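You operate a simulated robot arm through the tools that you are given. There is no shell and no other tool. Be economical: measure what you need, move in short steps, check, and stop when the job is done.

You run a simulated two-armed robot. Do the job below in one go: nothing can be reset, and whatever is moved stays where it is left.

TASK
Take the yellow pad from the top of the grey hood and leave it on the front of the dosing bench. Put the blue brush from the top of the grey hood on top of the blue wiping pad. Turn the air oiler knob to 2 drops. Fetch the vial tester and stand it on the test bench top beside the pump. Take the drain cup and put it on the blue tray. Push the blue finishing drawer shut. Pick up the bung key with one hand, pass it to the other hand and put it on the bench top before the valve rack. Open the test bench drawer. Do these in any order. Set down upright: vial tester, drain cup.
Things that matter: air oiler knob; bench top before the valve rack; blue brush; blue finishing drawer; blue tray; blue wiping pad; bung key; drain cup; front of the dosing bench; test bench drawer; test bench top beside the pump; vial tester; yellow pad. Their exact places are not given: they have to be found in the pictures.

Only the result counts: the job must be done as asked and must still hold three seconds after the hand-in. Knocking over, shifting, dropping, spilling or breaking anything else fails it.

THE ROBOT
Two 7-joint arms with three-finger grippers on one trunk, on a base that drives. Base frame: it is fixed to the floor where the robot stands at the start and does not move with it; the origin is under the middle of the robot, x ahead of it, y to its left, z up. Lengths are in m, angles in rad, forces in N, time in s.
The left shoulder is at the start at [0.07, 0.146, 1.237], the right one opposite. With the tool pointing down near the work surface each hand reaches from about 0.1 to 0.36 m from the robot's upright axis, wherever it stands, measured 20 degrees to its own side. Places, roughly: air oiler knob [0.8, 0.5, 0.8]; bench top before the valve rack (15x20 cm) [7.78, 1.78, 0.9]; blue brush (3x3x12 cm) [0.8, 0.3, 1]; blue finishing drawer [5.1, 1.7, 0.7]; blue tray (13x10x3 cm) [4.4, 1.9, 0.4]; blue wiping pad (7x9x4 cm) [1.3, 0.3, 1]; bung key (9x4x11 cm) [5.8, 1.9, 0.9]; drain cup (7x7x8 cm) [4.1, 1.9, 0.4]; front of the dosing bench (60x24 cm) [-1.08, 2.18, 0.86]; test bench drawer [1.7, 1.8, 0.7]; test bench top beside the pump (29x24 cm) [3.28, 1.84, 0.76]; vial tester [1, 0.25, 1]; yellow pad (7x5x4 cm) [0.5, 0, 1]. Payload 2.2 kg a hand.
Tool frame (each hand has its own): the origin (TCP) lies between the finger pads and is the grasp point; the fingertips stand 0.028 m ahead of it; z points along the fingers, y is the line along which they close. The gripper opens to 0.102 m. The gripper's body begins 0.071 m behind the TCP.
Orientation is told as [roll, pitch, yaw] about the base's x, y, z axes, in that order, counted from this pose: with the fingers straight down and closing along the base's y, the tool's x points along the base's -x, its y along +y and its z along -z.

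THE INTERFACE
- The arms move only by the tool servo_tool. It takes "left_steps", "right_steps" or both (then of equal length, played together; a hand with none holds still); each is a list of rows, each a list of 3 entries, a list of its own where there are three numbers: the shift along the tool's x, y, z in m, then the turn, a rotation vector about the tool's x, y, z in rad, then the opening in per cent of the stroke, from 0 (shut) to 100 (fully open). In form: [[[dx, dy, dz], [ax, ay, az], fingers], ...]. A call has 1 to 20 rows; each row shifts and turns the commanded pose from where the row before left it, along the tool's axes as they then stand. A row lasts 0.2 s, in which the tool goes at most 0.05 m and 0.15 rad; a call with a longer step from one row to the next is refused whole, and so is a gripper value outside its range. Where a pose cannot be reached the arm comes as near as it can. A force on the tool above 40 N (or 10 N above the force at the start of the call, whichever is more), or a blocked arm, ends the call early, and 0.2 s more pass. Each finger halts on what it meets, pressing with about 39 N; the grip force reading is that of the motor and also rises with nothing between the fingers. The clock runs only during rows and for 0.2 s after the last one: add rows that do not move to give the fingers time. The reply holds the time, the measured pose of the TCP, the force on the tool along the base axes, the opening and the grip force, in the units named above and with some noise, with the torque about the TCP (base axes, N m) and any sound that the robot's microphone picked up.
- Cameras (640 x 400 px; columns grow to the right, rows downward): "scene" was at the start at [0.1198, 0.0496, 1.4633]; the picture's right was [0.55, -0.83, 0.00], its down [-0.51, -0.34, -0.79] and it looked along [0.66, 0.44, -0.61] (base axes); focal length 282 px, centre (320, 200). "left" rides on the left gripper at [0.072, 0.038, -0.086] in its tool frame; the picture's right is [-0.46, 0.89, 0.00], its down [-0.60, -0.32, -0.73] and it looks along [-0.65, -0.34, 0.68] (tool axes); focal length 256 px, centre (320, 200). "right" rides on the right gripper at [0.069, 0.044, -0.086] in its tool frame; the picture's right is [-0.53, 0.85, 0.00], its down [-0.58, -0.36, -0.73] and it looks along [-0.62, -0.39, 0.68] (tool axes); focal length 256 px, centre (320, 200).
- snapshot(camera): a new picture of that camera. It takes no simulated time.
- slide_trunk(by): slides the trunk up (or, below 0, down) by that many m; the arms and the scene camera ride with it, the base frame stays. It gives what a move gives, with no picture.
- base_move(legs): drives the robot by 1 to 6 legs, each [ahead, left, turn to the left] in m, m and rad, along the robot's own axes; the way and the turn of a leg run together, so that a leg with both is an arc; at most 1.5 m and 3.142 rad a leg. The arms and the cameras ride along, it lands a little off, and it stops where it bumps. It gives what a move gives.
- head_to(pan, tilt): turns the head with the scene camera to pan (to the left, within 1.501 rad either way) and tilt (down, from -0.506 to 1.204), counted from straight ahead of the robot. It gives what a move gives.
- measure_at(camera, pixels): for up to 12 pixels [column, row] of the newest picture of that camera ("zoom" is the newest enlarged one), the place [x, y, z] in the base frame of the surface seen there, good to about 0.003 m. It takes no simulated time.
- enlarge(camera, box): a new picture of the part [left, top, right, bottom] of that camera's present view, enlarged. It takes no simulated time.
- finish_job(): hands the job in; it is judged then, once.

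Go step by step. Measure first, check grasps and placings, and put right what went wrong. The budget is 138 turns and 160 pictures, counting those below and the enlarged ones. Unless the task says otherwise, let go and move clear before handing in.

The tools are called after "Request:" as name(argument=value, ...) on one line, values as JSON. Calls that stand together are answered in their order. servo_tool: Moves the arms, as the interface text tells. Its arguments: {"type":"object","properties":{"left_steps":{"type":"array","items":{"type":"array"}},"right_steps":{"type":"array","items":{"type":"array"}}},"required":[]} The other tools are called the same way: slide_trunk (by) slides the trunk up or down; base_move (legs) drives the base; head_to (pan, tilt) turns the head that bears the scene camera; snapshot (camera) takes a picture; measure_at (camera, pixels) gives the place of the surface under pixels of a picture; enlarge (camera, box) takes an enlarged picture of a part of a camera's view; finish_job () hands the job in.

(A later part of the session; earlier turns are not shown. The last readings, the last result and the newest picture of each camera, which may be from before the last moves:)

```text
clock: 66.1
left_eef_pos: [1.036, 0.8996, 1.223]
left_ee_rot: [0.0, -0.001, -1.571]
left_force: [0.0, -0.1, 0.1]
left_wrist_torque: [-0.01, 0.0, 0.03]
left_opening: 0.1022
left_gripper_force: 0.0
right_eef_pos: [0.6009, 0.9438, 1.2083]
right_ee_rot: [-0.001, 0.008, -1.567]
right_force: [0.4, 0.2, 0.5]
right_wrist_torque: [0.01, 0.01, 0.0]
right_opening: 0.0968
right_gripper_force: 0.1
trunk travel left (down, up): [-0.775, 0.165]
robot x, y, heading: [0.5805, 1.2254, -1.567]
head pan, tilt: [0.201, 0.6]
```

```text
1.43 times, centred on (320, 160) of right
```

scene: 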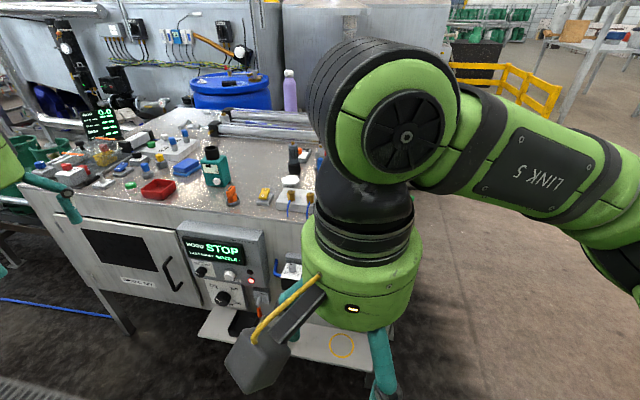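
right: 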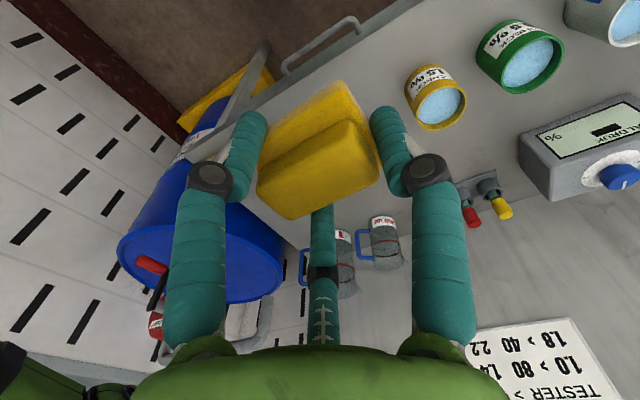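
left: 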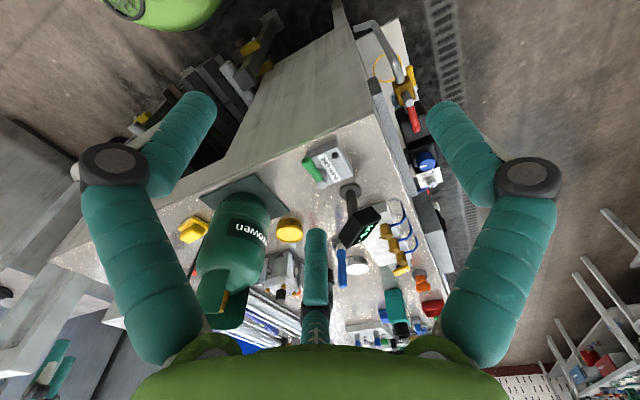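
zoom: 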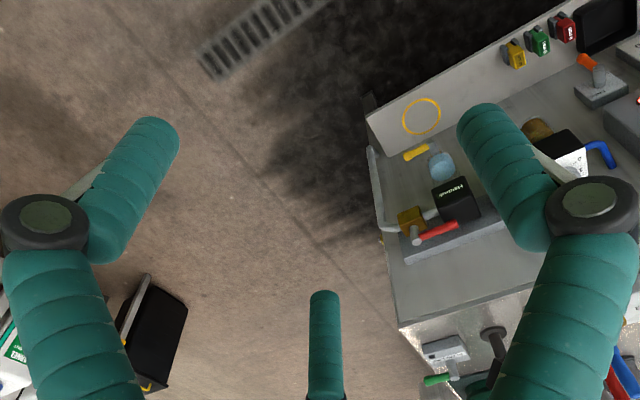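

The teal box with a display and black cap (zoom 400,175) is surely the vial tester, and the oiler knob with its 0–4 scale is at zoom (488,210). I'll measure the protrusions on this side.

Request:
measure_at(camera="scene", pixels=[[292, 265], [285, 275], [225, 300], [340, 345], [235, 335], [205, 325], [80, 210], [218, 172], [211, 150], [187, 168], [260, 290], [300, 370]])

Request:
head_to(pan=0.1, tilt=1.1)

Request:
snapshot(camera="scene")

```text
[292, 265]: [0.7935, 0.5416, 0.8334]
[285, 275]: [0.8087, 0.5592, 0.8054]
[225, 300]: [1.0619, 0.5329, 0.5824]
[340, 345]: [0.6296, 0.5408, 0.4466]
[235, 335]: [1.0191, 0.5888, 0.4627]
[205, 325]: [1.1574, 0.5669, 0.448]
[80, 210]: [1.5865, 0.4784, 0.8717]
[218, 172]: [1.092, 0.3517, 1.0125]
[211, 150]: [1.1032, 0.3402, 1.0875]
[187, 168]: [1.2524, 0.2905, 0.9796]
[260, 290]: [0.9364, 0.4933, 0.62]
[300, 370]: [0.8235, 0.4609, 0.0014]
```

```text
clock: 67.0
left_eef_pos: [1.0358, 0.8983, 1.223]
left_ee_rot: [-0.001, 0.0, -1.57]
left_force: [0.0, 0.6, -0.5]
left_wrist_torque: [-0.01, -0.02, 0.01]
left_opening: 0.1018
left_gripper_force: 0.1
right_eef_pos: [0.5994, 0.9437, 1.2098]
right_ee_rot: [0.002, 0.006, -1.569]
right_force: [-0.1, 0.7, 0.1]
right_wrist_torque: [0.0, -0.01, -0.03]
right_opening: 0.0971
right_gripper_force: 0.1
trunk travel left (down, up): [-0.775, 0.165]
robot x, y, heading: [0.5819, 1.2303, -1.572]
head pan, tilt: [0.099, 1.1]
```

```text
126 pictures are left
```

scene: 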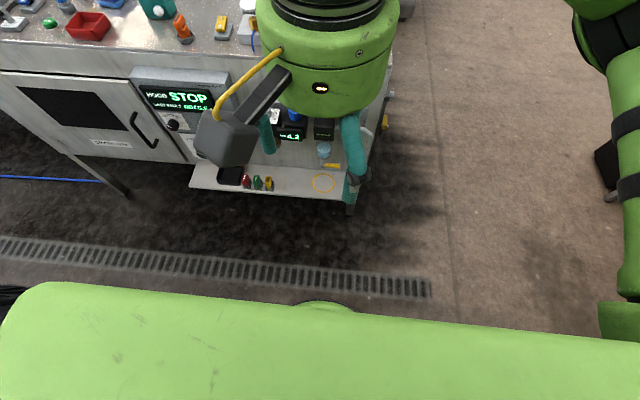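

The lower shelf (z 0.45) protrudes to about y=0.59, above the base height. I'll drive in to about (0.72, 0.82), watching for a bump, then look down.

Request:
base_move(legs=[[0.3, 0.14, 0], [0.1, 0, 0]])

Request:
head_to(pan=0.5, tilt=0.8)

Request:
snapshot(camera="scene")

Request:
snapshot(camera="right")

```text
clock: 69.9
left_eef_pos: [1.1746, 0.5042, 1.2231]
left_ee_rot: [0.001, -0.005, -1.579]
left_force: [0.4, 0.9, 0.6]
left_wrist_torque: [-0.01, 0.0, -0.02]
left_opening: 0.1021
left_gripper_force: 0.0
right_eef_pos: [0.738, 0.5505, 1.2092]
right_ee_rot: [0.004, 0.006, -1.575]
right_force: [0.4, 0.0, 0.1]
right_wrist_torque: [0.0, 0.01, 0.01]
right_opening: 0.097
right_gripper_force: 0.0
trunk travel left (down, up): [-0.775, 0.165]
robot x, y, heading: [0.7167, 0.8333, -1.578]
head pan, tilt: [0.099, 1.1]
```

```text
clock: 70.8
left_eef_pos: [1.1735, 0.5007, 1.2231]
left_ee_rot: [0.0, 0.0, -1.578]
left_force: [0.0, 0.0, 0.4]
left_wrist_torque: [-0.02, 0.01, -0.01]
left_opening: 0.1021
left_gripper_force: 0.1
right_eef_pos: [0.7382, 0.5473, 1.2087]
right_ee_rot: [0.002, 0.007, -1.573]
right_force: [1.0, 0.0, -0.2]
right_wrist_torque: [0.02, 0.02, -0.02]
right_opening: 0.0967
right_gripper_force: 0.0
trunk travel left (down, up): [-0.775, 0.165]
robot x, y, heading: [0.7168, 0.8347, -1.578]
head pan, tilt: [0.499, 0.799]
```

```text
125 pictures are left
```

scene: 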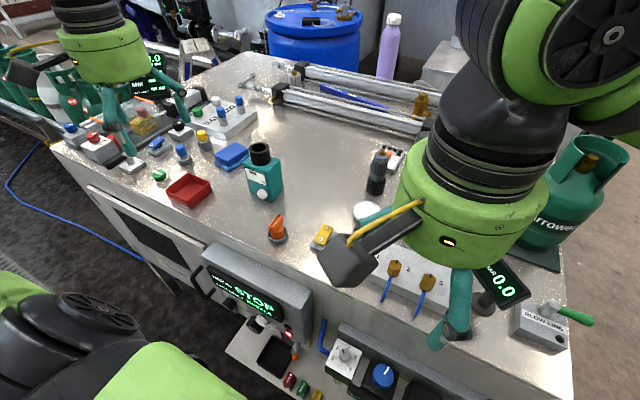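

```text
124 pictures are left
```

right: 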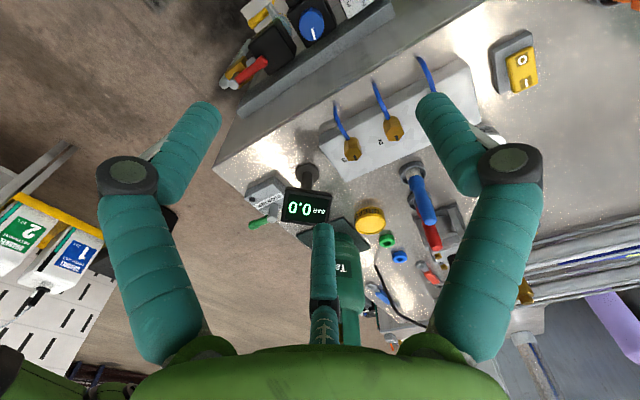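

The blue brush appears in the right view near (420,195) and the oiler knob in the scene at (345,355). I'll enlarge both.

Request:
enlarge(camera="right", box=[340, 130, 500, 280])

Request:
enlarge(camera="scene", box=[300, 300, 460, 400])

Request:
enlarge(camera="right", box=[220, 0, 400, 112])

Request:
measure_at(camera="right", pixels=[[413, 170], [420, 190], [428, 215], [437, 240], [350, 145], [395, 128], [370, 218], [390, 240]])

```text
2.67 times, centred on (420, 205) of right
```

zoom: 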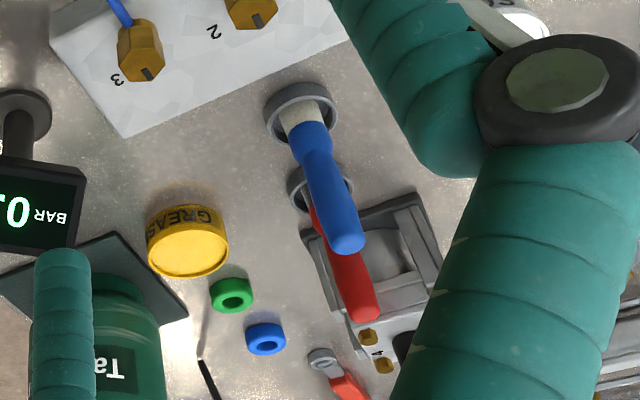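

```text
4.00 times, centred on (380, 350) of scene
```

zoom: 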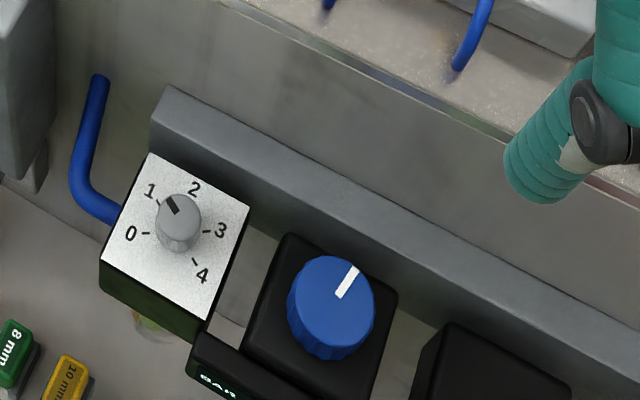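

```text
3.56 times, centred on (310, 56) of right
```

zoom: 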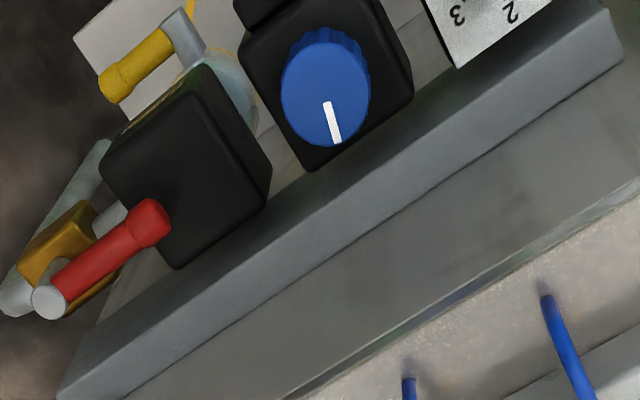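

```text
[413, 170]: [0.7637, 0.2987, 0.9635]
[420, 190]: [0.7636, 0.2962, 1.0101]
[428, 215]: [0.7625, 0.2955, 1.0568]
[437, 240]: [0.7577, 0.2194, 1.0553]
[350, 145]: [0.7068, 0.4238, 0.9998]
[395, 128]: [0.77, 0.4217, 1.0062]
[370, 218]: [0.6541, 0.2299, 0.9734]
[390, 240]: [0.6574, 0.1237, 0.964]
```

The blue brush stands in a grey cup at (0.763, 0.297), its handle top at z≈1.065. The oiler dial points at 1; I'll look at its labels in more detail and measure them.

Request:
enlarge(camera="scene", box=[322, 330, 370, 380])

Request:
measure_at(camera="zoom", pixels=[[200, 60], [460, 150], [320, 170], [320, 240], [150, 300], [420, 340]])

```text
8.00 times, centred on (346, 355) of scene
```

zoom: 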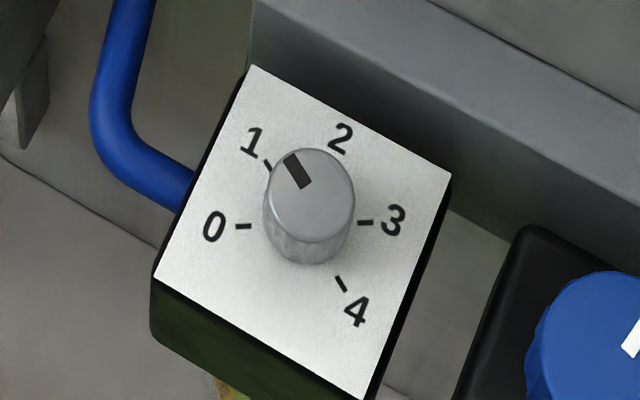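

```text
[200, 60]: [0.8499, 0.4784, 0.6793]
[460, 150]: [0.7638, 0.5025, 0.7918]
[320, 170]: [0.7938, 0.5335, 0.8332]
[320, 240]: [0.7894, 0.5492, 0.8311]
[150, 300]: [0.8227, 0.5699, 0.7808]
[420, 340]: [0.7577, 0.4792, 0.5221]
```

I'll measure the ticks, panel corners and knob top.

Request:
measure_at(camera="zoom", pixels=[[244, 227], [266, 163], [341, 138], [365, 223], [340, 283], [258, 78], [440, 175], [360, 388], [165, 276], [312, 196], [290, 160], [305, 183]])

```text
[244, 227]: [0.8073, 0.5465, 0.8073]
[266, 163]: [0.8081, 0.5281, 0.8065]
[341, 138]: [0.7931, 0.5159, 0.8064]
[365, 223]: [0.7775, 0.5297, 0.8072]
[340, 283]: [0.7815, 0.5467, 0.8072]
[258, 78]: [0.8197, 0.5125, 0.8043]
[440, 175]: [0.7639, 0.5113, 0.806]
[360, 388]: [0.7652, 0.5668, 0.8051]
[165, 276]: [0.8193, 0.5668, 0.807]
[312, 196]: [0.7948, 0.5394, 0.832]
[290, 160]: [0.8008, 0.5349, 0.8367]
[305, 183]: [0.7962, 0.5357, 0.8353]
```

The dial is level at z≈0.807, centre (0.793, 0.539), scale in 60° steps: it stands at 1 and needs −60° about vertical for 2. I'll shift the base left so the knob lies in the right hand's zone.

Request:
base_move(legs=[[0, 0.13, 0.008]])

Request:
head_to(pan=0.0, tilt=1.1)

Request:
snapshot(camera="scene")

```text
clock: 72.1
left_eef_pos: [1.3031, 0.5045, 1.2255]
left_ee_rot: [0.001, -0.002, -1.571]
left_force: [-0.2, -0.5, -0.6]
left_wrist_torque: [0.02, -0.04, -0.01]
left_opening: 0.1018
left_gripper_force: 0.1
right_eef_pos: [0.8672, 0.5487, 1.2081]
right_ee_rot: [0.003, 0.007, -1.568]
right_force: [-0.6, -0.5, -0.3]
right_wrist_torque: [-0.03, -0.01, 0.0]
right_opening: 0.0968
right_gripper_force: 0.1
trunk travel left (down, up): [-0.775, 0.165]
robot x, y, heading: [0.8482, 0.8332, -1.571]
head pan, tilt: [0.499, 0.799]
```

```text
clock: 73.0
left_eef_pos: [1.3049, 0.5045, 1.2233]
left_ee_rot: [0.0, -0.001, -1.571]
left_force: [-0.2, 0.5, 0.0]
left_wrist_torque: [0.04, 0.01, -0.03]
left_opening: 0.1016
left_gripper_force: 0.0
right_eef_pos: [0.8709, 0.5479, 1.2082]
right_ee_rot: [0.002, 0.006, -1.568]
right_force: [0.2, 0.2, -0.2]
right_wrist_torque: [0.03, 0.01, 0.02]
right_opening: 0.0968
right_gripper_force: 0.1
trunk travel left (down, up): [-0.775, 0.165]
robot x, y, heading: [0.8498, 0.8335, -1.57]
head pan, tilt: [0.0, 1.1]
```

```text
119 pictures are left
```

scene: 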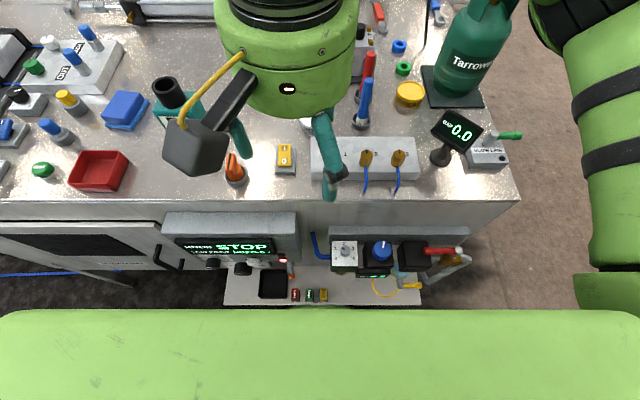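

I'll move the right hand above the knob, yaw it 30° and lower it to z≈0.93, then check.

Request:
servo_tool(right_steps=[[[-0.005, -0.04, 0.0], [0, 0, 0], 60], [[-0.004, -0.038, 0.0], [0, 0, 0], 45], [[0, 0, 0.04], [0, 0, -0.131], 45], [[0, 0, 0.045], [0, 0, -0.131], 45], [[0, 0, 0.045], [0, 0, -0.131], 45], [[0, 0, 0.045], [0, 0, -0.131], 45], [[0, 0, 0.045], [0, 0, 0], 45], [[0, 0, 0.04], [0, 0, 0], 45], [[0, 0, 0], [0, 0, 0], 45]])

Request:
snapshot(camera="right")

Request:
snapshot(camera="scene")

```text
clock: 75.0
left_eef_pos: [1.3051, 0.5034, 1.2228]
left_ee_rot: [0.001, -0.001, -1.57]
left_force: [0.5, 0.0, 0.1]
left_wrist_torque: [0.0, 0.04, -0.02]
left_opening: 0.1022
left_gripper_force: 0.1
right_eef_pos: [0.7927, 0.5422, 0.9484]
right_ee_rot: [0.003, 0.005, -1.041]
right_force: [1.1, 0.6, 0.3]
right_wrist_torque: [0.01, -0.01, 0.01]
right_opening: 0.0457
right_gripper_force: 0.1
trunk travel left (down, up): [-0.775, 0.165]
robot x, y, heading: [0.851, 0.8324, -1.567]
head pan, tilt: [0.0, 1.1]
```

```text
118 pictures are left
```

right: 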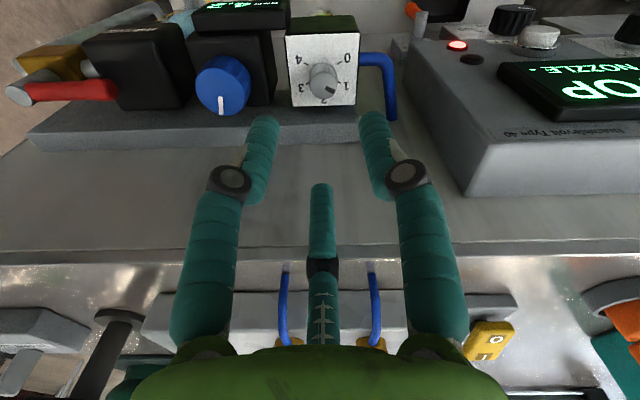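

```text
117 pictures are left
```

scene: 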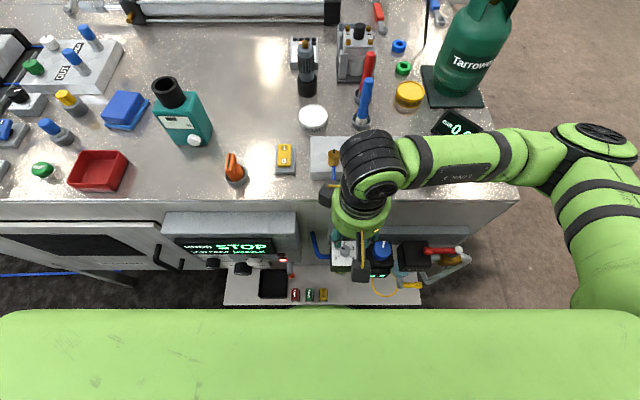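

Alignment is good: the knob sits at column 322. I'll nudge 3 mm toward the hood and lower to z≈0.843.

Request:
servo_tool(right_steps=[[[-0.0026, -0.0015, 0.03], [0, 0, 0], 45], [[0, 0, 0.03], [0, 0, 0], 45], [[0, 0, 0.025], [0, 0, 0], 45], [[0, 0, 0.02], [0, 0, 0], 45], [[0, 0, 0], [0, 0, 0], 45]])

Request:
snapshot(camera="right")

```text
clock: 76.2
left_eef_pos: [1.3056, 0.5031, 1.2237]
left_ee_rot: [0.0, -0.003, -1.571]
left_force: [0.2, -0.1, -0.3]
left_wrist_torque: [0.03, 0.02, -0.01]
left_opening: 0.1023
left_gripper_force: 0.0
right_eef_pos: [0.7924, 0.5389, 0.8422]
right_ee_rot: [0.003, 0.004, -1.045]
right_force: [0.6, 0.0, 0.3]
right_wrist_torque: [-0.03, 0.04, -0.01]
right_opening: 0.0459
right_gripper_force: 0.1
trunk travel left (down, up): [-0.775, 0.165]
robot x, y, heading: [0.8491, 0.8304, -1.569]
head pan, tilt: [0.0, 1.1]
```

```text
116 pictures are left
```

right: 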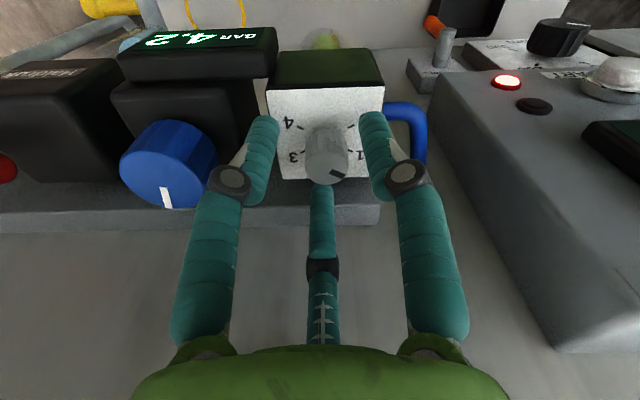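

The fingers straddle the knob. I'll close, then turn +1.047 rad about the tool axis.

Request:
servo_tool(right_steps=[[[0, 0, 0], [0, 0, 0], 15], [[0, 0, 0], [0, 0, 0], 10], [[0, 0, 0], [0, 0, 0.131], 10], [[0, 0, 0], [0, 0, 0.131], 10], [[0, 0, 0], [0, 0, 0.131], 10], [[0, 0, 0], [0, 0, 0.131], 10], [[0, 0, 0], [0, 0, 0.131], 10], [[0, 0, 0], [0, 0, 0.131], 10], [[0, 0, 0], [0, 0, 0.131], 10], [[0, 0, 0], [0, 0, 0.13], 10], [[0, 0, 0], [0, 0, 0], 10]])

Request:
snapshot(camera="right")

```text
clock: 78.6
left_eef_pos: [1.3073, 0.5058, 1.2241]
left_ee_rot: [-0.002, -0.002, -1.571]
left_force: [-0.4, 0.1, 0.2]
left_wrist_torque: [0.03, -0.02, 0.05]
left_opening: 0.102
left_gripper_force: 0.1
right_eef_pos: [0.7944, 0.5381, 0.8447]
right_ee_rot: [0.003, 0.004, -2.094]
right_force: [17.2, 13.0, -19.5]
right_wrist_torque: [-3.92, -0.38, -0.45]
right_opening: 0.0215
right_gripper_force: 45.1
trunk travel left (down, up): [-0.775, 0.165]
robot x, y, heading: [0.8517, 0.8342, -1.575]
head pan, tilt: [0.0, 1.1]
```

```text
115 pictures are left
```

right: 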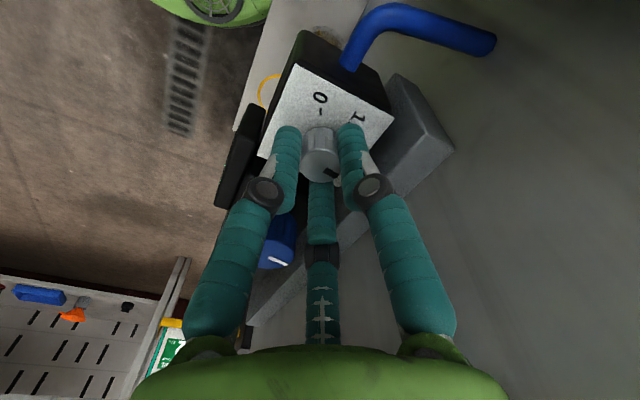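

The knob turned with the hand. I'll open, lift clear and check the dial.

Request:
servo_tool(right_steps=[[[0, 0, 0], [0, 0, 0], 30], [[0, 0, 0], [0, 0, 0], 45], [[0, 0, -0.03], [0, 0, 0], 45], [[0, 0, -0.045], [0, 0, 0], 45], [[0, 0, -0.045], [0, 0, -0.131], 60], [[0, 0, -0.045], [0, 0, -0.131], 90], [[0, 0, -0.045], [0, 0, -0.131], 95], [[0, 0, -0.045], [0, 0, -0.131], 95], [[0, 0, -0.045], [0, 0, 0], 95], [[0, 0, -0.045], [0, 0, 0], 95], [[0, 0, -0.02], [0, 0, 0], 95]])

Request:
snapshot(camera="right")

Request:
enlarge(camera="scene", box=[310, 220, 400, 290])

```text
clock: 81.0
left_eef_pos: [1.3045, 0.5048, 1.2243]
left_ee_rot: [0.0, -0.002, -1.572]
left_force: [0.2, -0.3, -0.7]
left_wrist_torque: [-0.01, 0.0, -0.01]
left_opening: 0.102
left_gripper_force: 0.0
right_eef_pos: [0.7917, 0.5386, 1.2114]
right_ee_rot: [0.001, 0.006, -1.563]
right_force: [-0.1, 0.4, -0.3]
right_wrist_torque: [0.0, 0.01, 0.0]
right_opening: 0.0971
right_gripper_force: 0.0
trunk travel left (down, up): [-0.775, 0.165]
robot x, y, heading: [0.8494, 0.8345, -1.568]
head pan, tilt: [0.0, 1.1]
```

```text
114 pictures are left
```

right: 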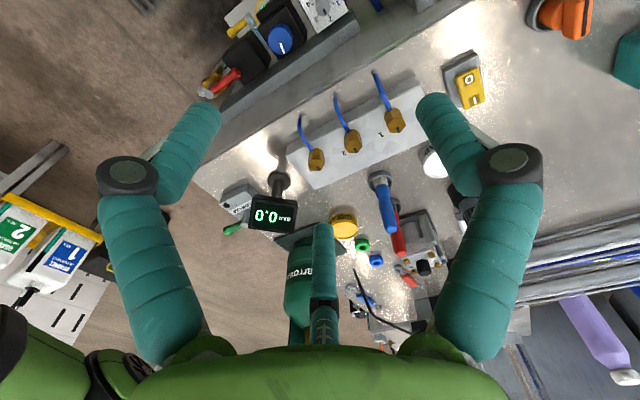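

```text
5.71 times, centred on (355, 255) of scene
```

zoom: 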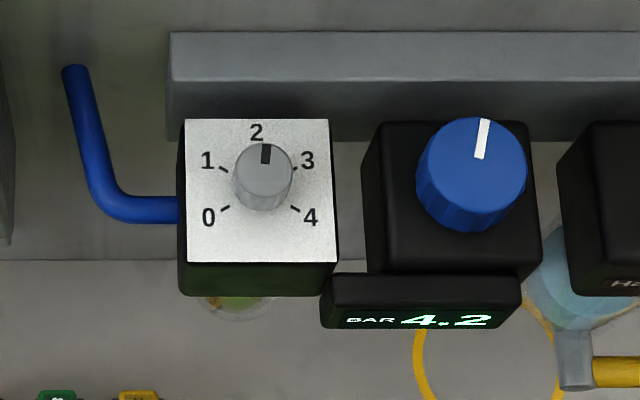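

The pointer is at 2, maybe a few degrees past. I'll zoom in and measure its exact direction.

Request:
enlarge(camera="scene", box=[335, 236, 365, 260])

Request:
measure_at(camera="zoom", pixels=[[320, 200]])

```text
16.00 times, centred on (350, 248) of scene
```

zoom: 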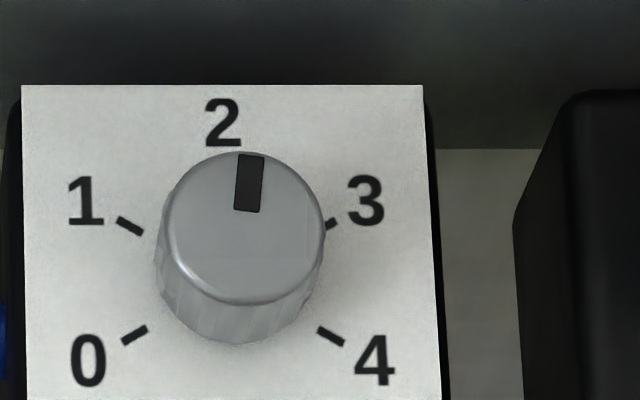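

```text
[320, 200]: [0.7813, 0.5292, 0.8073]
```

The mark is about 7° past 2. I'll regrip briefly and correct by −0.12 rad about the tool axis.

Request:
servo_tool(right_steps=[[[0, 0.0015, 0.045], [0, 0, 0], 60], [[0, 0, 0.045], [0, 0, 0], 45], [[0, 0, 0.045], [0, 0, 0], 45], [[0, 0, 0.045], [0, 0, 0], 45], [[0, 0, 0.045], [0, 0, 0], 45], [[0, 0, 0.045], [0, 0, 0], 45], [[0, 0, 0.045], [0, 0, 0], 45], [[0, 0, 0.035], [0, 0, 0], 45], [[0, 0, 0.018], [0, 0, 0], 45], [[0, 0, 0], [0, 0, 0], 45], [[0, 0, 0], [0, 0, 0], 15], [[0, 0, 0], [0, 0, 0], 15], [[0, 0, 0], [0, 0, -0.06], 15], [[0, 0, 0], [0, 0, -0.06], 15], [[0, 0, 0], [0, 0, 0], 15]])

Request:
servo_tool(right_steps=[[[0, 0, 0], [0, 0, 0], 30], [[0, 0, 0], [0, 0, 0], 45], [[0, 0, -0.03], [0, 0, 0], 45], [[0, 0, -0.045], [0, 0, 0], 45], [[0, 0, -0.045], [0, 0, 0.12], 60], [[0, 0, -0.045], [0, 0, 0], 90], [[0, 0, -0.045], [0, 0, 0], 95], [[0, 0, -0.045], [0, 0, 0], 95], [[0, 0, -0.045], [0, 0, 0], 95], [[0, 0, -0.045], [0, 0, 0], 95], [[0, 0, -0.02], [0, 0, 0], 95]])

Request:
enlarge(camera="scene", box=[335, 236, 365, 260])

```text
clock: 82.8
left_eef_pos: [1.3046, 0.5056, 1.2243]
left_ee_rot: [0.001, -0.002, -1.571]
left_force: [0.2, -0.3, 1.2]
left_wrist_torque: [-0.03, 0.0, 0.0]
left_opening: 0.102
left_gripper_force: 0.1
right_eef_pos: [0.7953, 0.535, 0.8676]
right_ee_rot: [0.007, -0.006, -1.566]
right_force: [-0.3, 1.1, 1.3]
right_wrist_torque: [-0.09, -0.03, -0.01]
right_opening: 0.0459
right_gripper_force: 0.0
trunk travel left (down, up): [-0.775, 0.165]
robot x, y, heading: [0.8494, 0.829, -1.574]
head pan, tilt: [0.0, 1.1]
stopped in row 9 (right hand): the force on the tool passed its limit at 66 N (the readings are from after the stop); the commanded pose is now the measured one
```

```text
clock: 85.2
left_eef_pos: [1.3047, 0.504, 1.2224]
left_ee_rot: [0.0, 0.001, -1.572]
left_force: [0.3, 0.8, -1.0]
left_wrist_torque: [-0.03, 0.0, 0.0]
left_opening: 0.1022
left_gripper_force: 0.0
right_eef_pos: [0.7912, 0.5363, 1.2322]
right_ee_rot: [0.005, -0.003, -1.686]
right_force: [0.2, 0.7, 0.6]
right_wrist_torque: [0.01, 0.0, -0.03]
right_opening: 0.097
right_gripper_force: 0.1
trunk travel left (down, up): [-0.775, 0.165]
robot x, y, heading: [0.8503, 0.8302, -1.573]
head pan, tilt: [0.0, 1.1]
```

```text
16.00 times, centred on (350, 248) of scene
```

zoom: 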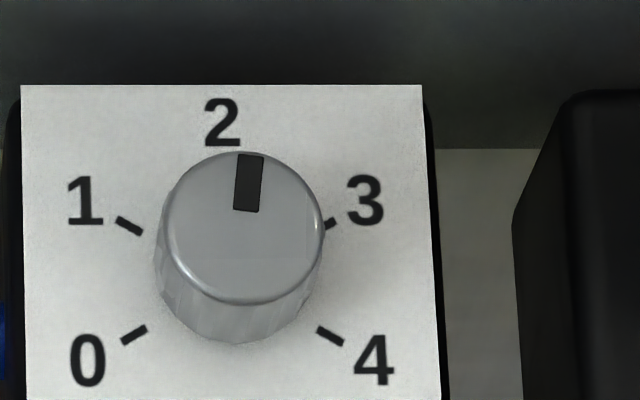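

The straight-yaw descent bumped something (66 N), though nothing shows as moved; the 30°-yawed approach was clean earlier. I'll check the scene and retry with that yaw.

Request:
servo_tool(right_steps=[[[0, 0, 0.04], [0, 0, -0.13], 60], [[0, 0, 0.04], [0, 0, -0.13], 45], [[0, 0, 0.04], [0, 0, -0.13], 45], [[0, 0, 0.04], [0, 0, -0.13], 45], [[0.0015, 0.003, 0.04], [0, 0, -0.106], 45], [[0, 0, 0.04], [0, 0, 0], 45], [[0, 0, 0.04], [0, 0, 0], 45], [[0, 0, 0], [0, 0, 0], 45]])

Request:
snapshot(camera="scene")

Request:
snapshot(camera="right")

```text
clock: 87.0
left_eef_pos: [1.3054, 0.504, 1.2229]
left_ee_rot: [0.0, -0.002, -1.571]
left_force: [0.7, -0.1, 0.0]
left_wrist_torque: [-0.01, -0.01, 0.02]
left_opening: 0.1019
left_gripper_force: 0.1
right_eef_pos: [0.7954, 0.5396, 0.9488]
right_ee_rot: [0.004, -0.006, -1.059]
right_force: [0.2, -0.7, 0.0]
right_wrist_torque: [0.02, -0.01, 0.02]
right_opening: 0.0457
right_gripper_force: 0.0
trunk travel left (down, up): [-0.775, 0.165]
robot x, y, heading: [0.8492, 0.8323, -1.57]
head pan, tilt: [0.0, 1.1]
```

```text
110 pictures are left
```

scene: 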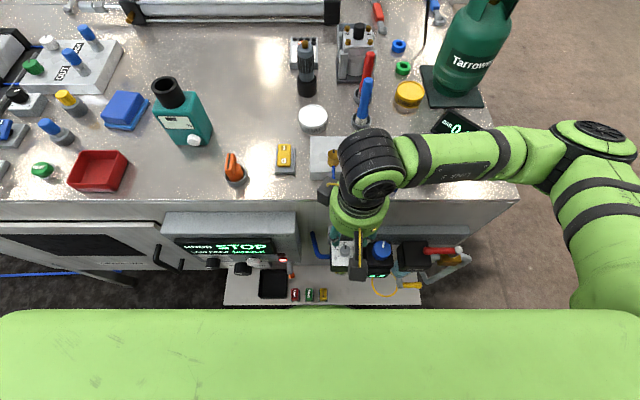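

```text
109 pictures are left
```

right: 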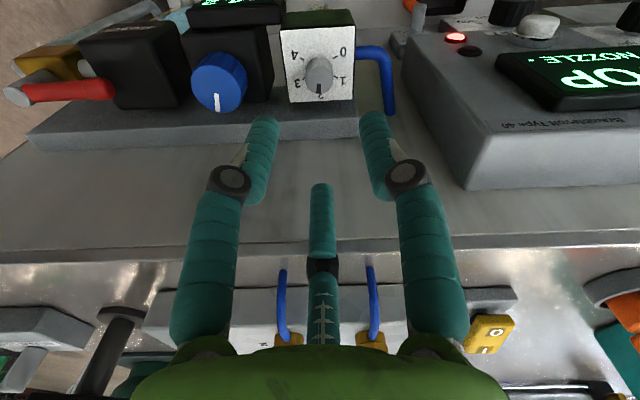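

The knob is centred again. I'll lower, close, turn −0.12, and stop to look before opening.

Request:
servo_tool(right_steps=[[[0, -0.0015, 0.03], [0, 0, 0], 45], [[0, 0, 0.03], [0, 0, 0], 45], [[0, 0, 0.025], [0, 0, 0], 45], [[0, 0, 0.02], [0, 0, 0], 45], [[0, 0, 0], [0, 0, 0], 15], [[0, 0, 0], [0, 0, 0], 15], [[0, 0, 0], [0, 0, -0.06], 15], [[0, 0, 0], [0, 0, -0.06], 15], [[0, 0, 0], [0, 0, 0], 15], [[0, 0, 0], [0, 0, 0], 30], [[0, 0, 0], [0, 0, 0], 45], [[0, 0, -0.03], [0, 0, 0], 45], [[0, 0, -0.045], [0, 0, 0], 45], [[0, 0, -0.045], [0, 0, 0], 60], [[0, 0, -0.045], [0, 0, 0.12], 90], [[0, 0, -0.045], [0, 0, 0.13], 95], [[0, 0, -0.045], [0, 0, 0.13], 95], [[0, 0, -0.045], [0, 0, 0.13], 95], [[0, 0, -0.045], [0, 0, 0.122], 95], [[0, 0, -0.02], [0, 0, 0], 95]])

Request:
enlarge(camera="scene", box=[335, 236, 365, 260])

```text
clock: 91.2
left_eef_pos: [1.3051, 0.5041, 1.2226]
left_ee_rot: [-0.001, 0.0, -1.571]
left_force: [0.1, -1.0, -0.2]
left_wrist_torque: [-0.02, 0.0, 0.0]
left_opening: 0.1021
left_gripper_force: 0.0
right_eef_pos: [0.7929, 0.538, 1.2096]
right_ee_rot: [0.006, -0.001, -1.574]
right_force: [0.6, -0.2, -0.3]
right_wrist_torque: [0.0, -0.01, 0.0]
right_opening: 0.0972
right_gripper_force: 0.0
trunk travel left (down, up): [-0.775, 0.165]
robot x, y, heading: [0.8503, 0.8343, -1.573]
head pan, tilt: [0.0, 1.1]
```

```text
16.00 times, centred on (350, 248) of scene
```

zoom: 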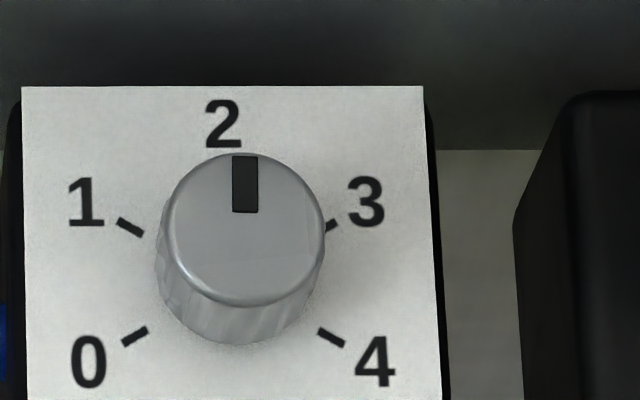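

The pointer is now exactly on 2. Next the brush: I'll move the base 0.07 closer and extend the right hand above the brush at height.

Request:
base_move(legs=[[0.07, 0, 0]])

Request:
servo_tool(right_steps=[[[-0.04, -0.015, 0], [0, 0, 0], 60], [[-0.04, -0.015, 0], [0, 0, 0], 60], [[-0.04, 0, 0], [0, 0, 0], 60], [[-0.04, 0, 0], [0, 0, 0], 60], [[0, 0, 0], [0, 0, 0], 60]])

Request:
snapshot(camera="right")

```text
clock: 92.2
left_eef_pos: [1.3045, 0.4389, 1.2255]
left_ee_rot: [0.0, -0.005, -1.572]
left_force: [0.2, 0.4, 0.6]
left_wrist_torque: [-0.06, 0.01, 0.01]
left_opening: 0.1025
left_gripper_force: 0.1
right_eef_pos: [0.7924, 0.4734, 1.2102]
right_ee_rot: [0.004, -0.008, -1.572]
right_force: [-0.6, 0.9, 0.2]
right_wrist_torque: [-0.07, 0.04, -0.01]
right_opening: 0.0971
right_gripper_force: 0.0
trunk travel left (down, up): [-0.775, 0.165]
robot x, y, heading: [0.8494, 0.7623, -1.572]
head pan, tilt: [0.0, 1.1]
```

```text
clock: 93.4
left_eef_pos: [1.3041, 0.4353, 1.2237]
left_ee_rot: [-0.001, -0.002, -1.57]
left_force: [-0.1, -0.5, 0.1]
left_wrist_torque: [0.0, -0.02, -0.02]
left_opening: 0.102
left_gripper_force: 0.0
right_eef_pos: [0.7622, 0.3104, 1.2098]
right_ee_rot: [0.006, -0.003, -1.572]
right_force: [0.3, 0.1, 0.5]
right_wrist_torque: [-0.03, -0.01, 0.01]
right_opening: 0.0612
right_gripper_force: 0.0
trunk travel left (down, up): [-0.775, 0.165]
robot x, y, heading: [0.8521, 0.7639, -1.577]
head pan, tilt: [0.0, 1.1]
```

```text
107 pictures are left
```

right: 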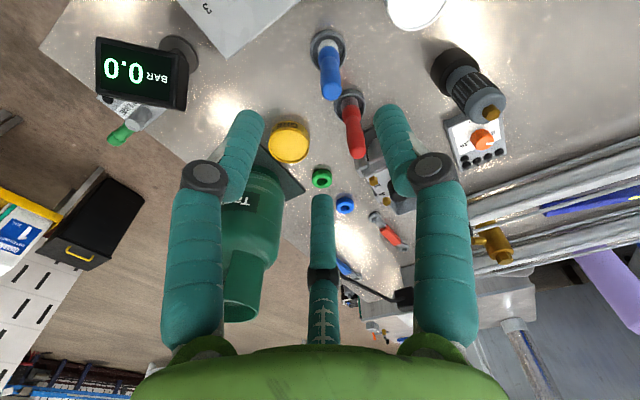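

The reach works fine. I'll measure the blue brush precisely from this view.

Request:
measure_at(camera="right", pixels=[[332, 92], [329, 75], [327, 55], [325, 42], [355, 150], [350, 110]])

Request:
enlarge(camera="right", box=[290, 20, 390, 170])

```text
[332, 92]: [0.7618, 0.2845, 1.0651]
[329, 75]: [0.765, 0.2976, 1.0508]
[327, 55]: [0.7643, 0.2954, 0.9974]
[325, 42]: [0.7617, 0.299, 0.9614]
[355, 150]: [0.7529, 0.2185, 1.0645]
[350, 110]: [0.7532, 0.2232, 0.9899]
```

```text
2.67 times, centred on (340, 95) of right
```

zoom: 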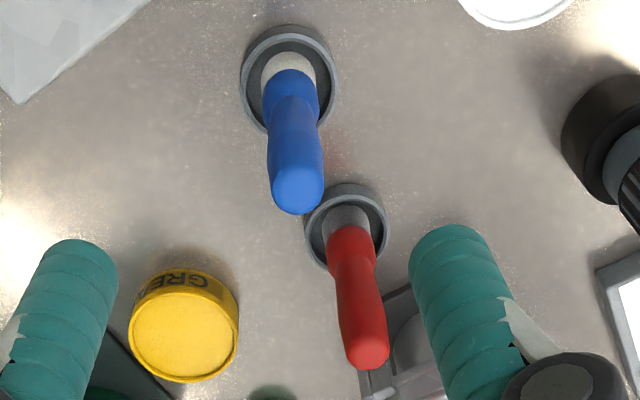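

The brush axis is about (0.7635, 0.288). I'll lower around its handle and close.

Request:
servo_tool(right_steps=[[[-0.0225, 0.0013, 0], [0, 0, 0], 55], [[0, 0, 0.04], [0, 0, 0], 55], [[0, 0, 0.04], [0, 0, 0], 55], [[0, 0, 0.04], [0, 0, 0], 55], [[0, 0, 0.03], [0, 0, 0], 55], [[0, 0, 0.018], [0, 0, 0], 55], [[0, 0, 0], [0, 0, 0], 55]])

Request:
snapshot(camera="right")

```text
clock: 95.0
left_eef_pos: [1.3065, 0.435, 1.2228]
left_ee_rot: [0.001, 0.0, -1.571]
left_force: [0.0, 0.3, 0.1]
left_wrist_torque: [-0.01, 0.01, -0.02]
left_opening: 0.102
left_gripper_force: 0.0
right_eef_pos: [0.7634, 0.2864, 1.0397]
right_ee_rot: [0.007, -0.004, -1.572]
right_force: [-0.2, -0.6, 0.9]
right_wrist_torque: [0.01, 0.01, 0.0]
right_opening: 0.0563
right_gripper_force: 0.0
trunk travel left (down, up): [-0.775, 0.165]
robot x, y, heading: [0.8519, 0.7617, -1.574]
head pan, tilt: [0.0, 1.1]
```

```text
105 pictures are left
```

right: 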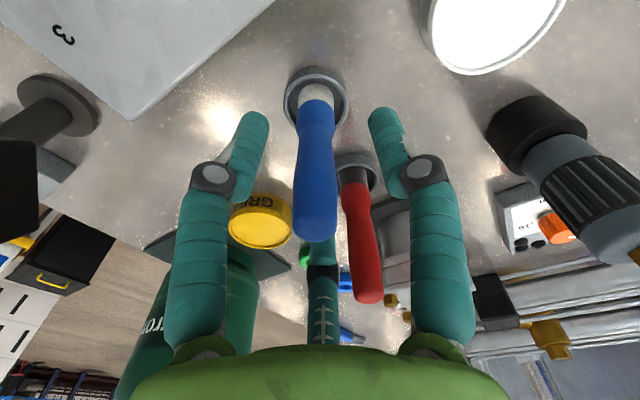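

The handle is centred between the fingers. I'll close and lift straight up.

Request:
servo_tool(right_steps=[[[0, 0, 0], [0, 0, 0], 25], [[0, 0, 0], [0, 0, 0], 5], [[0, 0, 0], [0, 0, 0], 5], [[0, 0, -0.02], [0, 0, 0], 5], [[0, 0, -0.03], [0, 0, 0], 5], [[0, 0, -0.04], [0, 0, 0], 5], [[0, 0, -0.04], [0, 0, 0], 5], [[0, 0, 0], [0, 0, 0], 5]])

Request:
snapshot(camera="right")

Request:
enlarge(camera="scene", box=[240, 0, 440, 200])

```text
clock: 96.8
left_eef_pos: [1.3047, 0.4338, 1.2242]
left_ee_rot: [-0.001, -0.001, -1.571]
left_force: [0.3, 0.5, 0.1]
left_wrist_torque: [0.01, 0.02, 0.03]
left_opening: 0.102
left_gripper_force: 0.1
right_eef_pos: [0.7638, 0.287, 1.173]
right_ee_rot: [0.005, -0.004, -1.573]
right_force: [0.9, 0.1, -0.3]
right_wrist_torque: [0.05, 0.0, 0.0]
right_opening: 0.0171
right_gripper_force: 39.2
trunk travel left (down, up): [-0.775, 0.165]
robot x, y, heading: [0.8503, 0.7631, -1.576]
head pan, tilt: [0.0, 1.1]
```

```text
104 pictures are left
```

right: 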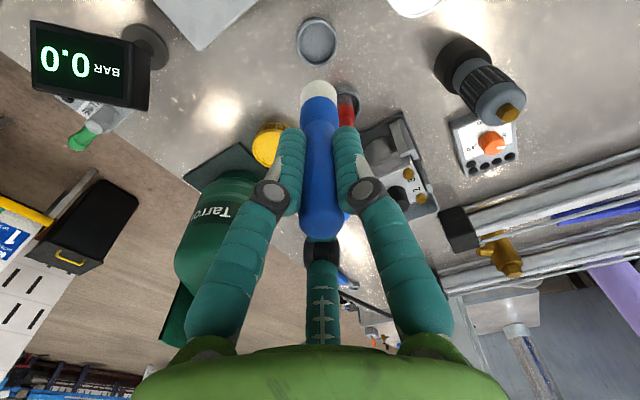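

```text
2.00 times, centred on (340, 100) of scene
```

zoom: 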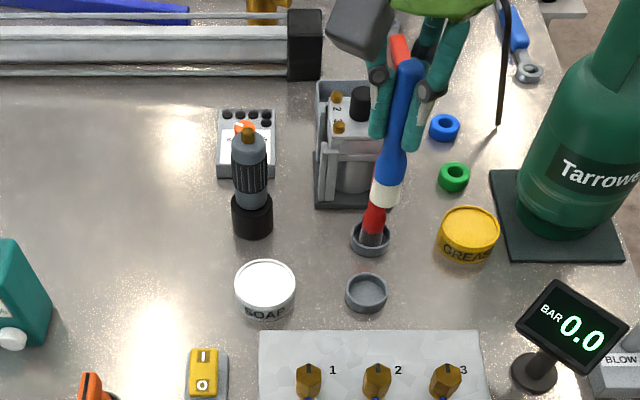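

The brush is held upright with a flat bristle end. Before driving left, I'll raise the hand and check what's near the left arm's path.

Request:
servo_tool(right_steps=[[[0, 0, -0.03], [0, 0, 0], 5], [[0, 0, -0.03], [0, 0, 0], 5], [[0, 0, 0], [0, 0, 0], 5]])

Request:
head_to(pan=0.75, tilt=0.65)

Request:
snapshot(camera="scene")

```text
clock: 97.6
left_eef_pos: [1.3043, 0.4346, 1.2237]
left_ee_rot: [0.0, 0.0, -1.572]
left_force: [0.4, 0.2, -0.7]
left_wrist_torque: [0.0, 0.01, 0.01]
left_opening: 0.1019
left_gripper_force: 0.0
right_eef_pos: [0.7629, 0.2859, 1.2336]
right_ee_rot: [0.004, -0.003, -1.574]
right_force: [0.7, 1.0, -0.9]
right_wrist_torque: [0.0, -0.01, 0.0]
right_opening: 0.0168
right_gripper_force: 39.0
trunk travel left (down, up): [-0.775, 0.165]
robot x, y, heading: [0.8513, 0.7665, -1.57]
head pan, tilt: [0.0, 1.1]
```

```text
clock: 98.7
left_eef_pos: [1.3044, 0.4347, 1.2249]
left_ee_rot: [0.0, -0.001, -1.571]
left_force: [-0.4, 0.2, -0.4]
left_wrist_torque: [0.01, 0.01, 0.01]
left_opening: 0.1021
left_gripper_force: 0.1
right_eef_pos: [0.7638, 0.2864, 1.2333]
right_ee_rot: [0.005, -0.003, -1.571]
right_force: [-0.3, 1.1, -0.4]
right_wrist_torque: [0.0, 0.01, -0.02]
right_opening: 0.0168
right_gripper_force: 38.8
trunk travel left (down, up): [-0.775, 0.165]
robot x, y, heading: [0.8497, 0.7626, -1.57]
head pan, tilt: [0.75, 0.649]
```

```text
102 pictures are left
```

scene: 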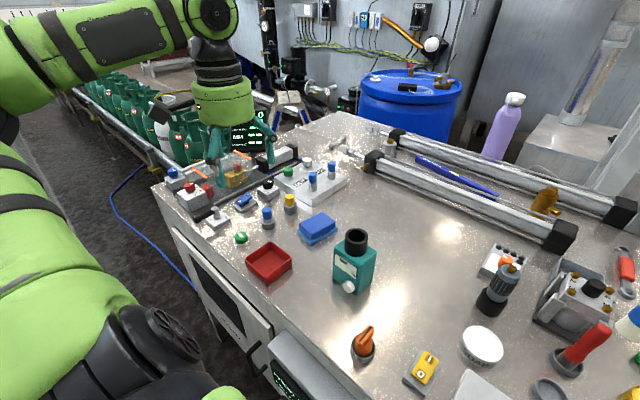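

I'll measure the display, the pad's corners and the tester.

Request:
measure_at(camera="scene", pixels=[[247, 125], [247, 150], [307, 215], [334, 222], [307, 240], [284, 225], [318, 224], [357, 235], [352, 270], [345, 255], [374, 248], [348, 240]])

Request:
enlarge(camera="scene", box=[220, 150, 400, 310])

```text
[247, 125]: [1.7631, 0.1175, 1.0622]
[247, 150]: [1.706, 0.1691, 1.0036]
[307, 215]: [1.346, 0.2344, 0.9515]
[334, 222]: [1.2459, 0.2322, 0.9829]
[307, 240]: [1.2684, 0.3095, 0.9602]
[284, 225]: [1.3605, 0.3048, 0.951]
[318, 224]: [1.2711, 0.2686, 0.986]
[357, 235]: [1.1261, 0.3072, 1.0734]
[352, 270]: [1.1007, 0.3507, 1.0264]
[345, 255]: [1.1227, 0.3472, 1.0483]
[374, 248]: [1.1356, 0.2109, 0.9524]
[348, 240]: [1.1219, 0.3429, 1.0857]
```

```text
2.50 times, centred on (310, 230) of scene
```

zoom: 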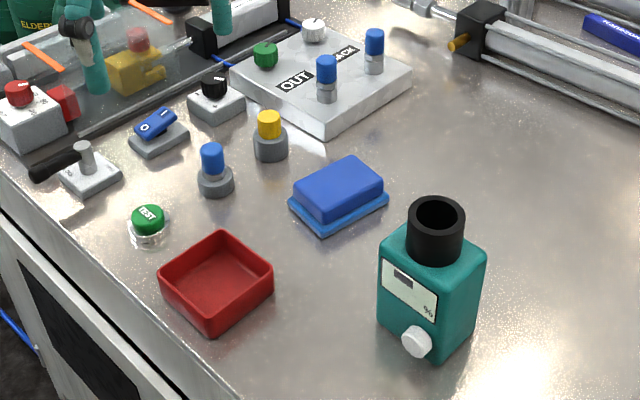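

I'll measure the pad's top-face corners and the tester's body in the zoom.

Request:
measure_at(camera="zoom", pixels=[[350, 161], [380, 187], [325, 218], [297, 192], [338, 188], [384, 268], [439, 285], [482, 258], [438, 268], [440, 352], [410, 225], [459, 225]])

```text
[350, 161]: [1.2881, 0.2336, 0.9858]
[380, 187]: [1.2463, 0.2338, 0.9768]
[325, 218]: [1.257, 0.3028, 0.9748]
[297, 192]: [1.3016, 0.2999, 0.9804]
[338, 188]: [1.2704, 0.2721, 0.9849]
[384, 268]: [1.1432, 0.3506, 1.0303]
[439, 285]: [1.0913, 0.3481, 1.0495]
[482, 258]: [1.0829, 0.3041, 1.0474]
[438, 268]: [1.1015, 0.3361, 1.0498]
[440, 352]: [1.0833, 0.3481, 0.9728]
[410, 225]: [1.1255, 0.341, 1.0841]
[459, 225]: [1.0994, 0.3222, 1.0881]
```

The pad's top centre is (1.273, 0.268, 0.985). I'll drive left 0.505 m with the brush raised.

Request:
base_move(legs=[[0, 0.507, 0]])

Request:
head_to(pan=0.0, tilt=0.9)

Request:
snapshot(camera="right")

Request:
snapshot(camera="scene")

```text
clock: 101.7
left_eef_pos: [1.8132, 0.4354, 1.2238]
left_ee_rot: [0.001, -0.001, -1.569]
left_force: [-0.8, 0.1, 0.1]
left_wrist_torque: [-0.03, -0.01, -0.01]
left_opening: 0.102
left_gripper_force: 0.0
right_eef_pos: [1.273, 0.2863, 1.2335]
right_ee_rot: [0.007, -0.003, -1.57]
right_force: [-0.5, 0.5, -1.0]
right_wrist_torque: [0.02, 0.01, 0.03]
right_opening: 0.0171
right_gripper_force: 38.7
trunk travel left (down, up): [-0.775, 0.165]
robot x, y, heading: [1.3606, 0.7638, -1.573]
head pan, tilt: [0.75, 0.649]
```

```text
clock: 102.8
left_eef_pos: [1.8144, 0.4349, 1.2235]
left_ee_rot: [0.0, -0.001, -1.571]
left_force: [0.0, 0.2, -0.3]
left_wrist_torque: [-0.01, -0.04, 0.01]
left_opening: 0.1021
left_gripper_force: 0.1
right_eef_pos: [1.2734, 0.2882, 1.2321]
right_ee_rot: [0.004, -0.004, -1.57]
right_force: [-0.3, 0.2, -0.6]
right_wrist_torque: [0.01, -0.01, 0.05]
right_opening: 0.0168
right_gripper_force: 39.6
trunk travel left (down, up): [-0.775, 0.165]
robot x, y, heading: [1.3606, 0.7647, -1.57]
head pan, tilt: [0.0, 0.901]
```

```text
100 pictures are left
```

right: 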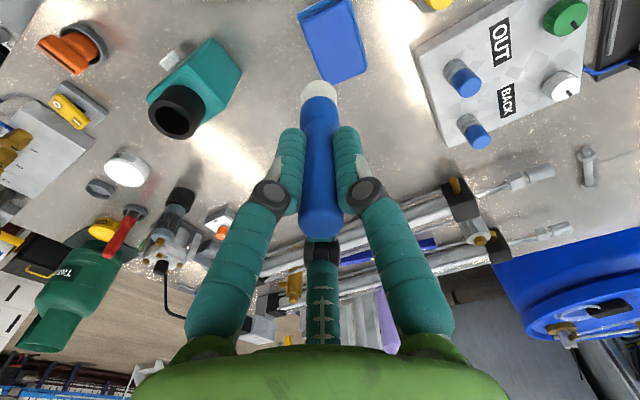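

```text
99 pictures are left
```

scene: 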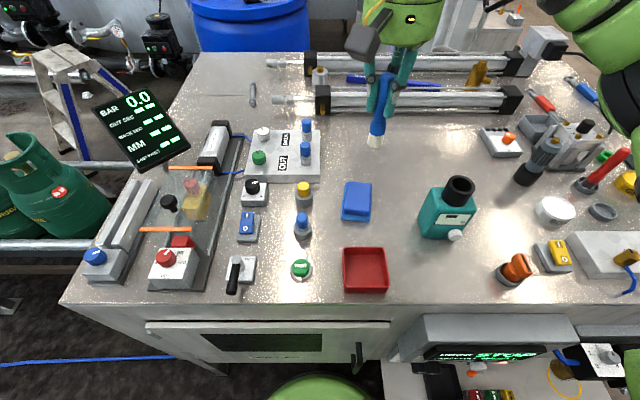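

I'll re-measure the pad from both current views to fix the landing point.

Request:
measure_at(camera="scene", pixels=[[350, 184], [370, 186], [366, 210], [345, 208], [358, 197], [375, 143]])

Request:
measure_at(camera="right", pixels=[[310, 20], [348, 10], [338, 75], [360, 65], [335, 40], [318, 88]])

```text
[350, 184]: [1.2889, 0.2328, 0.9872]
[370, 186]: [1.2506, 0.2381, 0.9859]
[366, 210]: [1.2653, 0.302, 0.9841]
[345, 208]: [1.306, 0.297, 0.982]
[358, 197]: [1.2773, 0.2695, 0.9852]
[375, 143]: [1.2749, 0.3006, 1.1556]
```

```text
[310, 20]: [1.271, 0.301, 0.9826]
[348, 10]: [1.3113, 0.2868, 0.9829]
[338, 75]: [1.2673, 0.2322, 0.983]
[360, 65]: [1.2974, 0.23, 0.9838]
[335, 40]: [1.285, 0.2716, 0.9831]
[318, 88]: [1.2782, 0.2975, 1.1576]
```

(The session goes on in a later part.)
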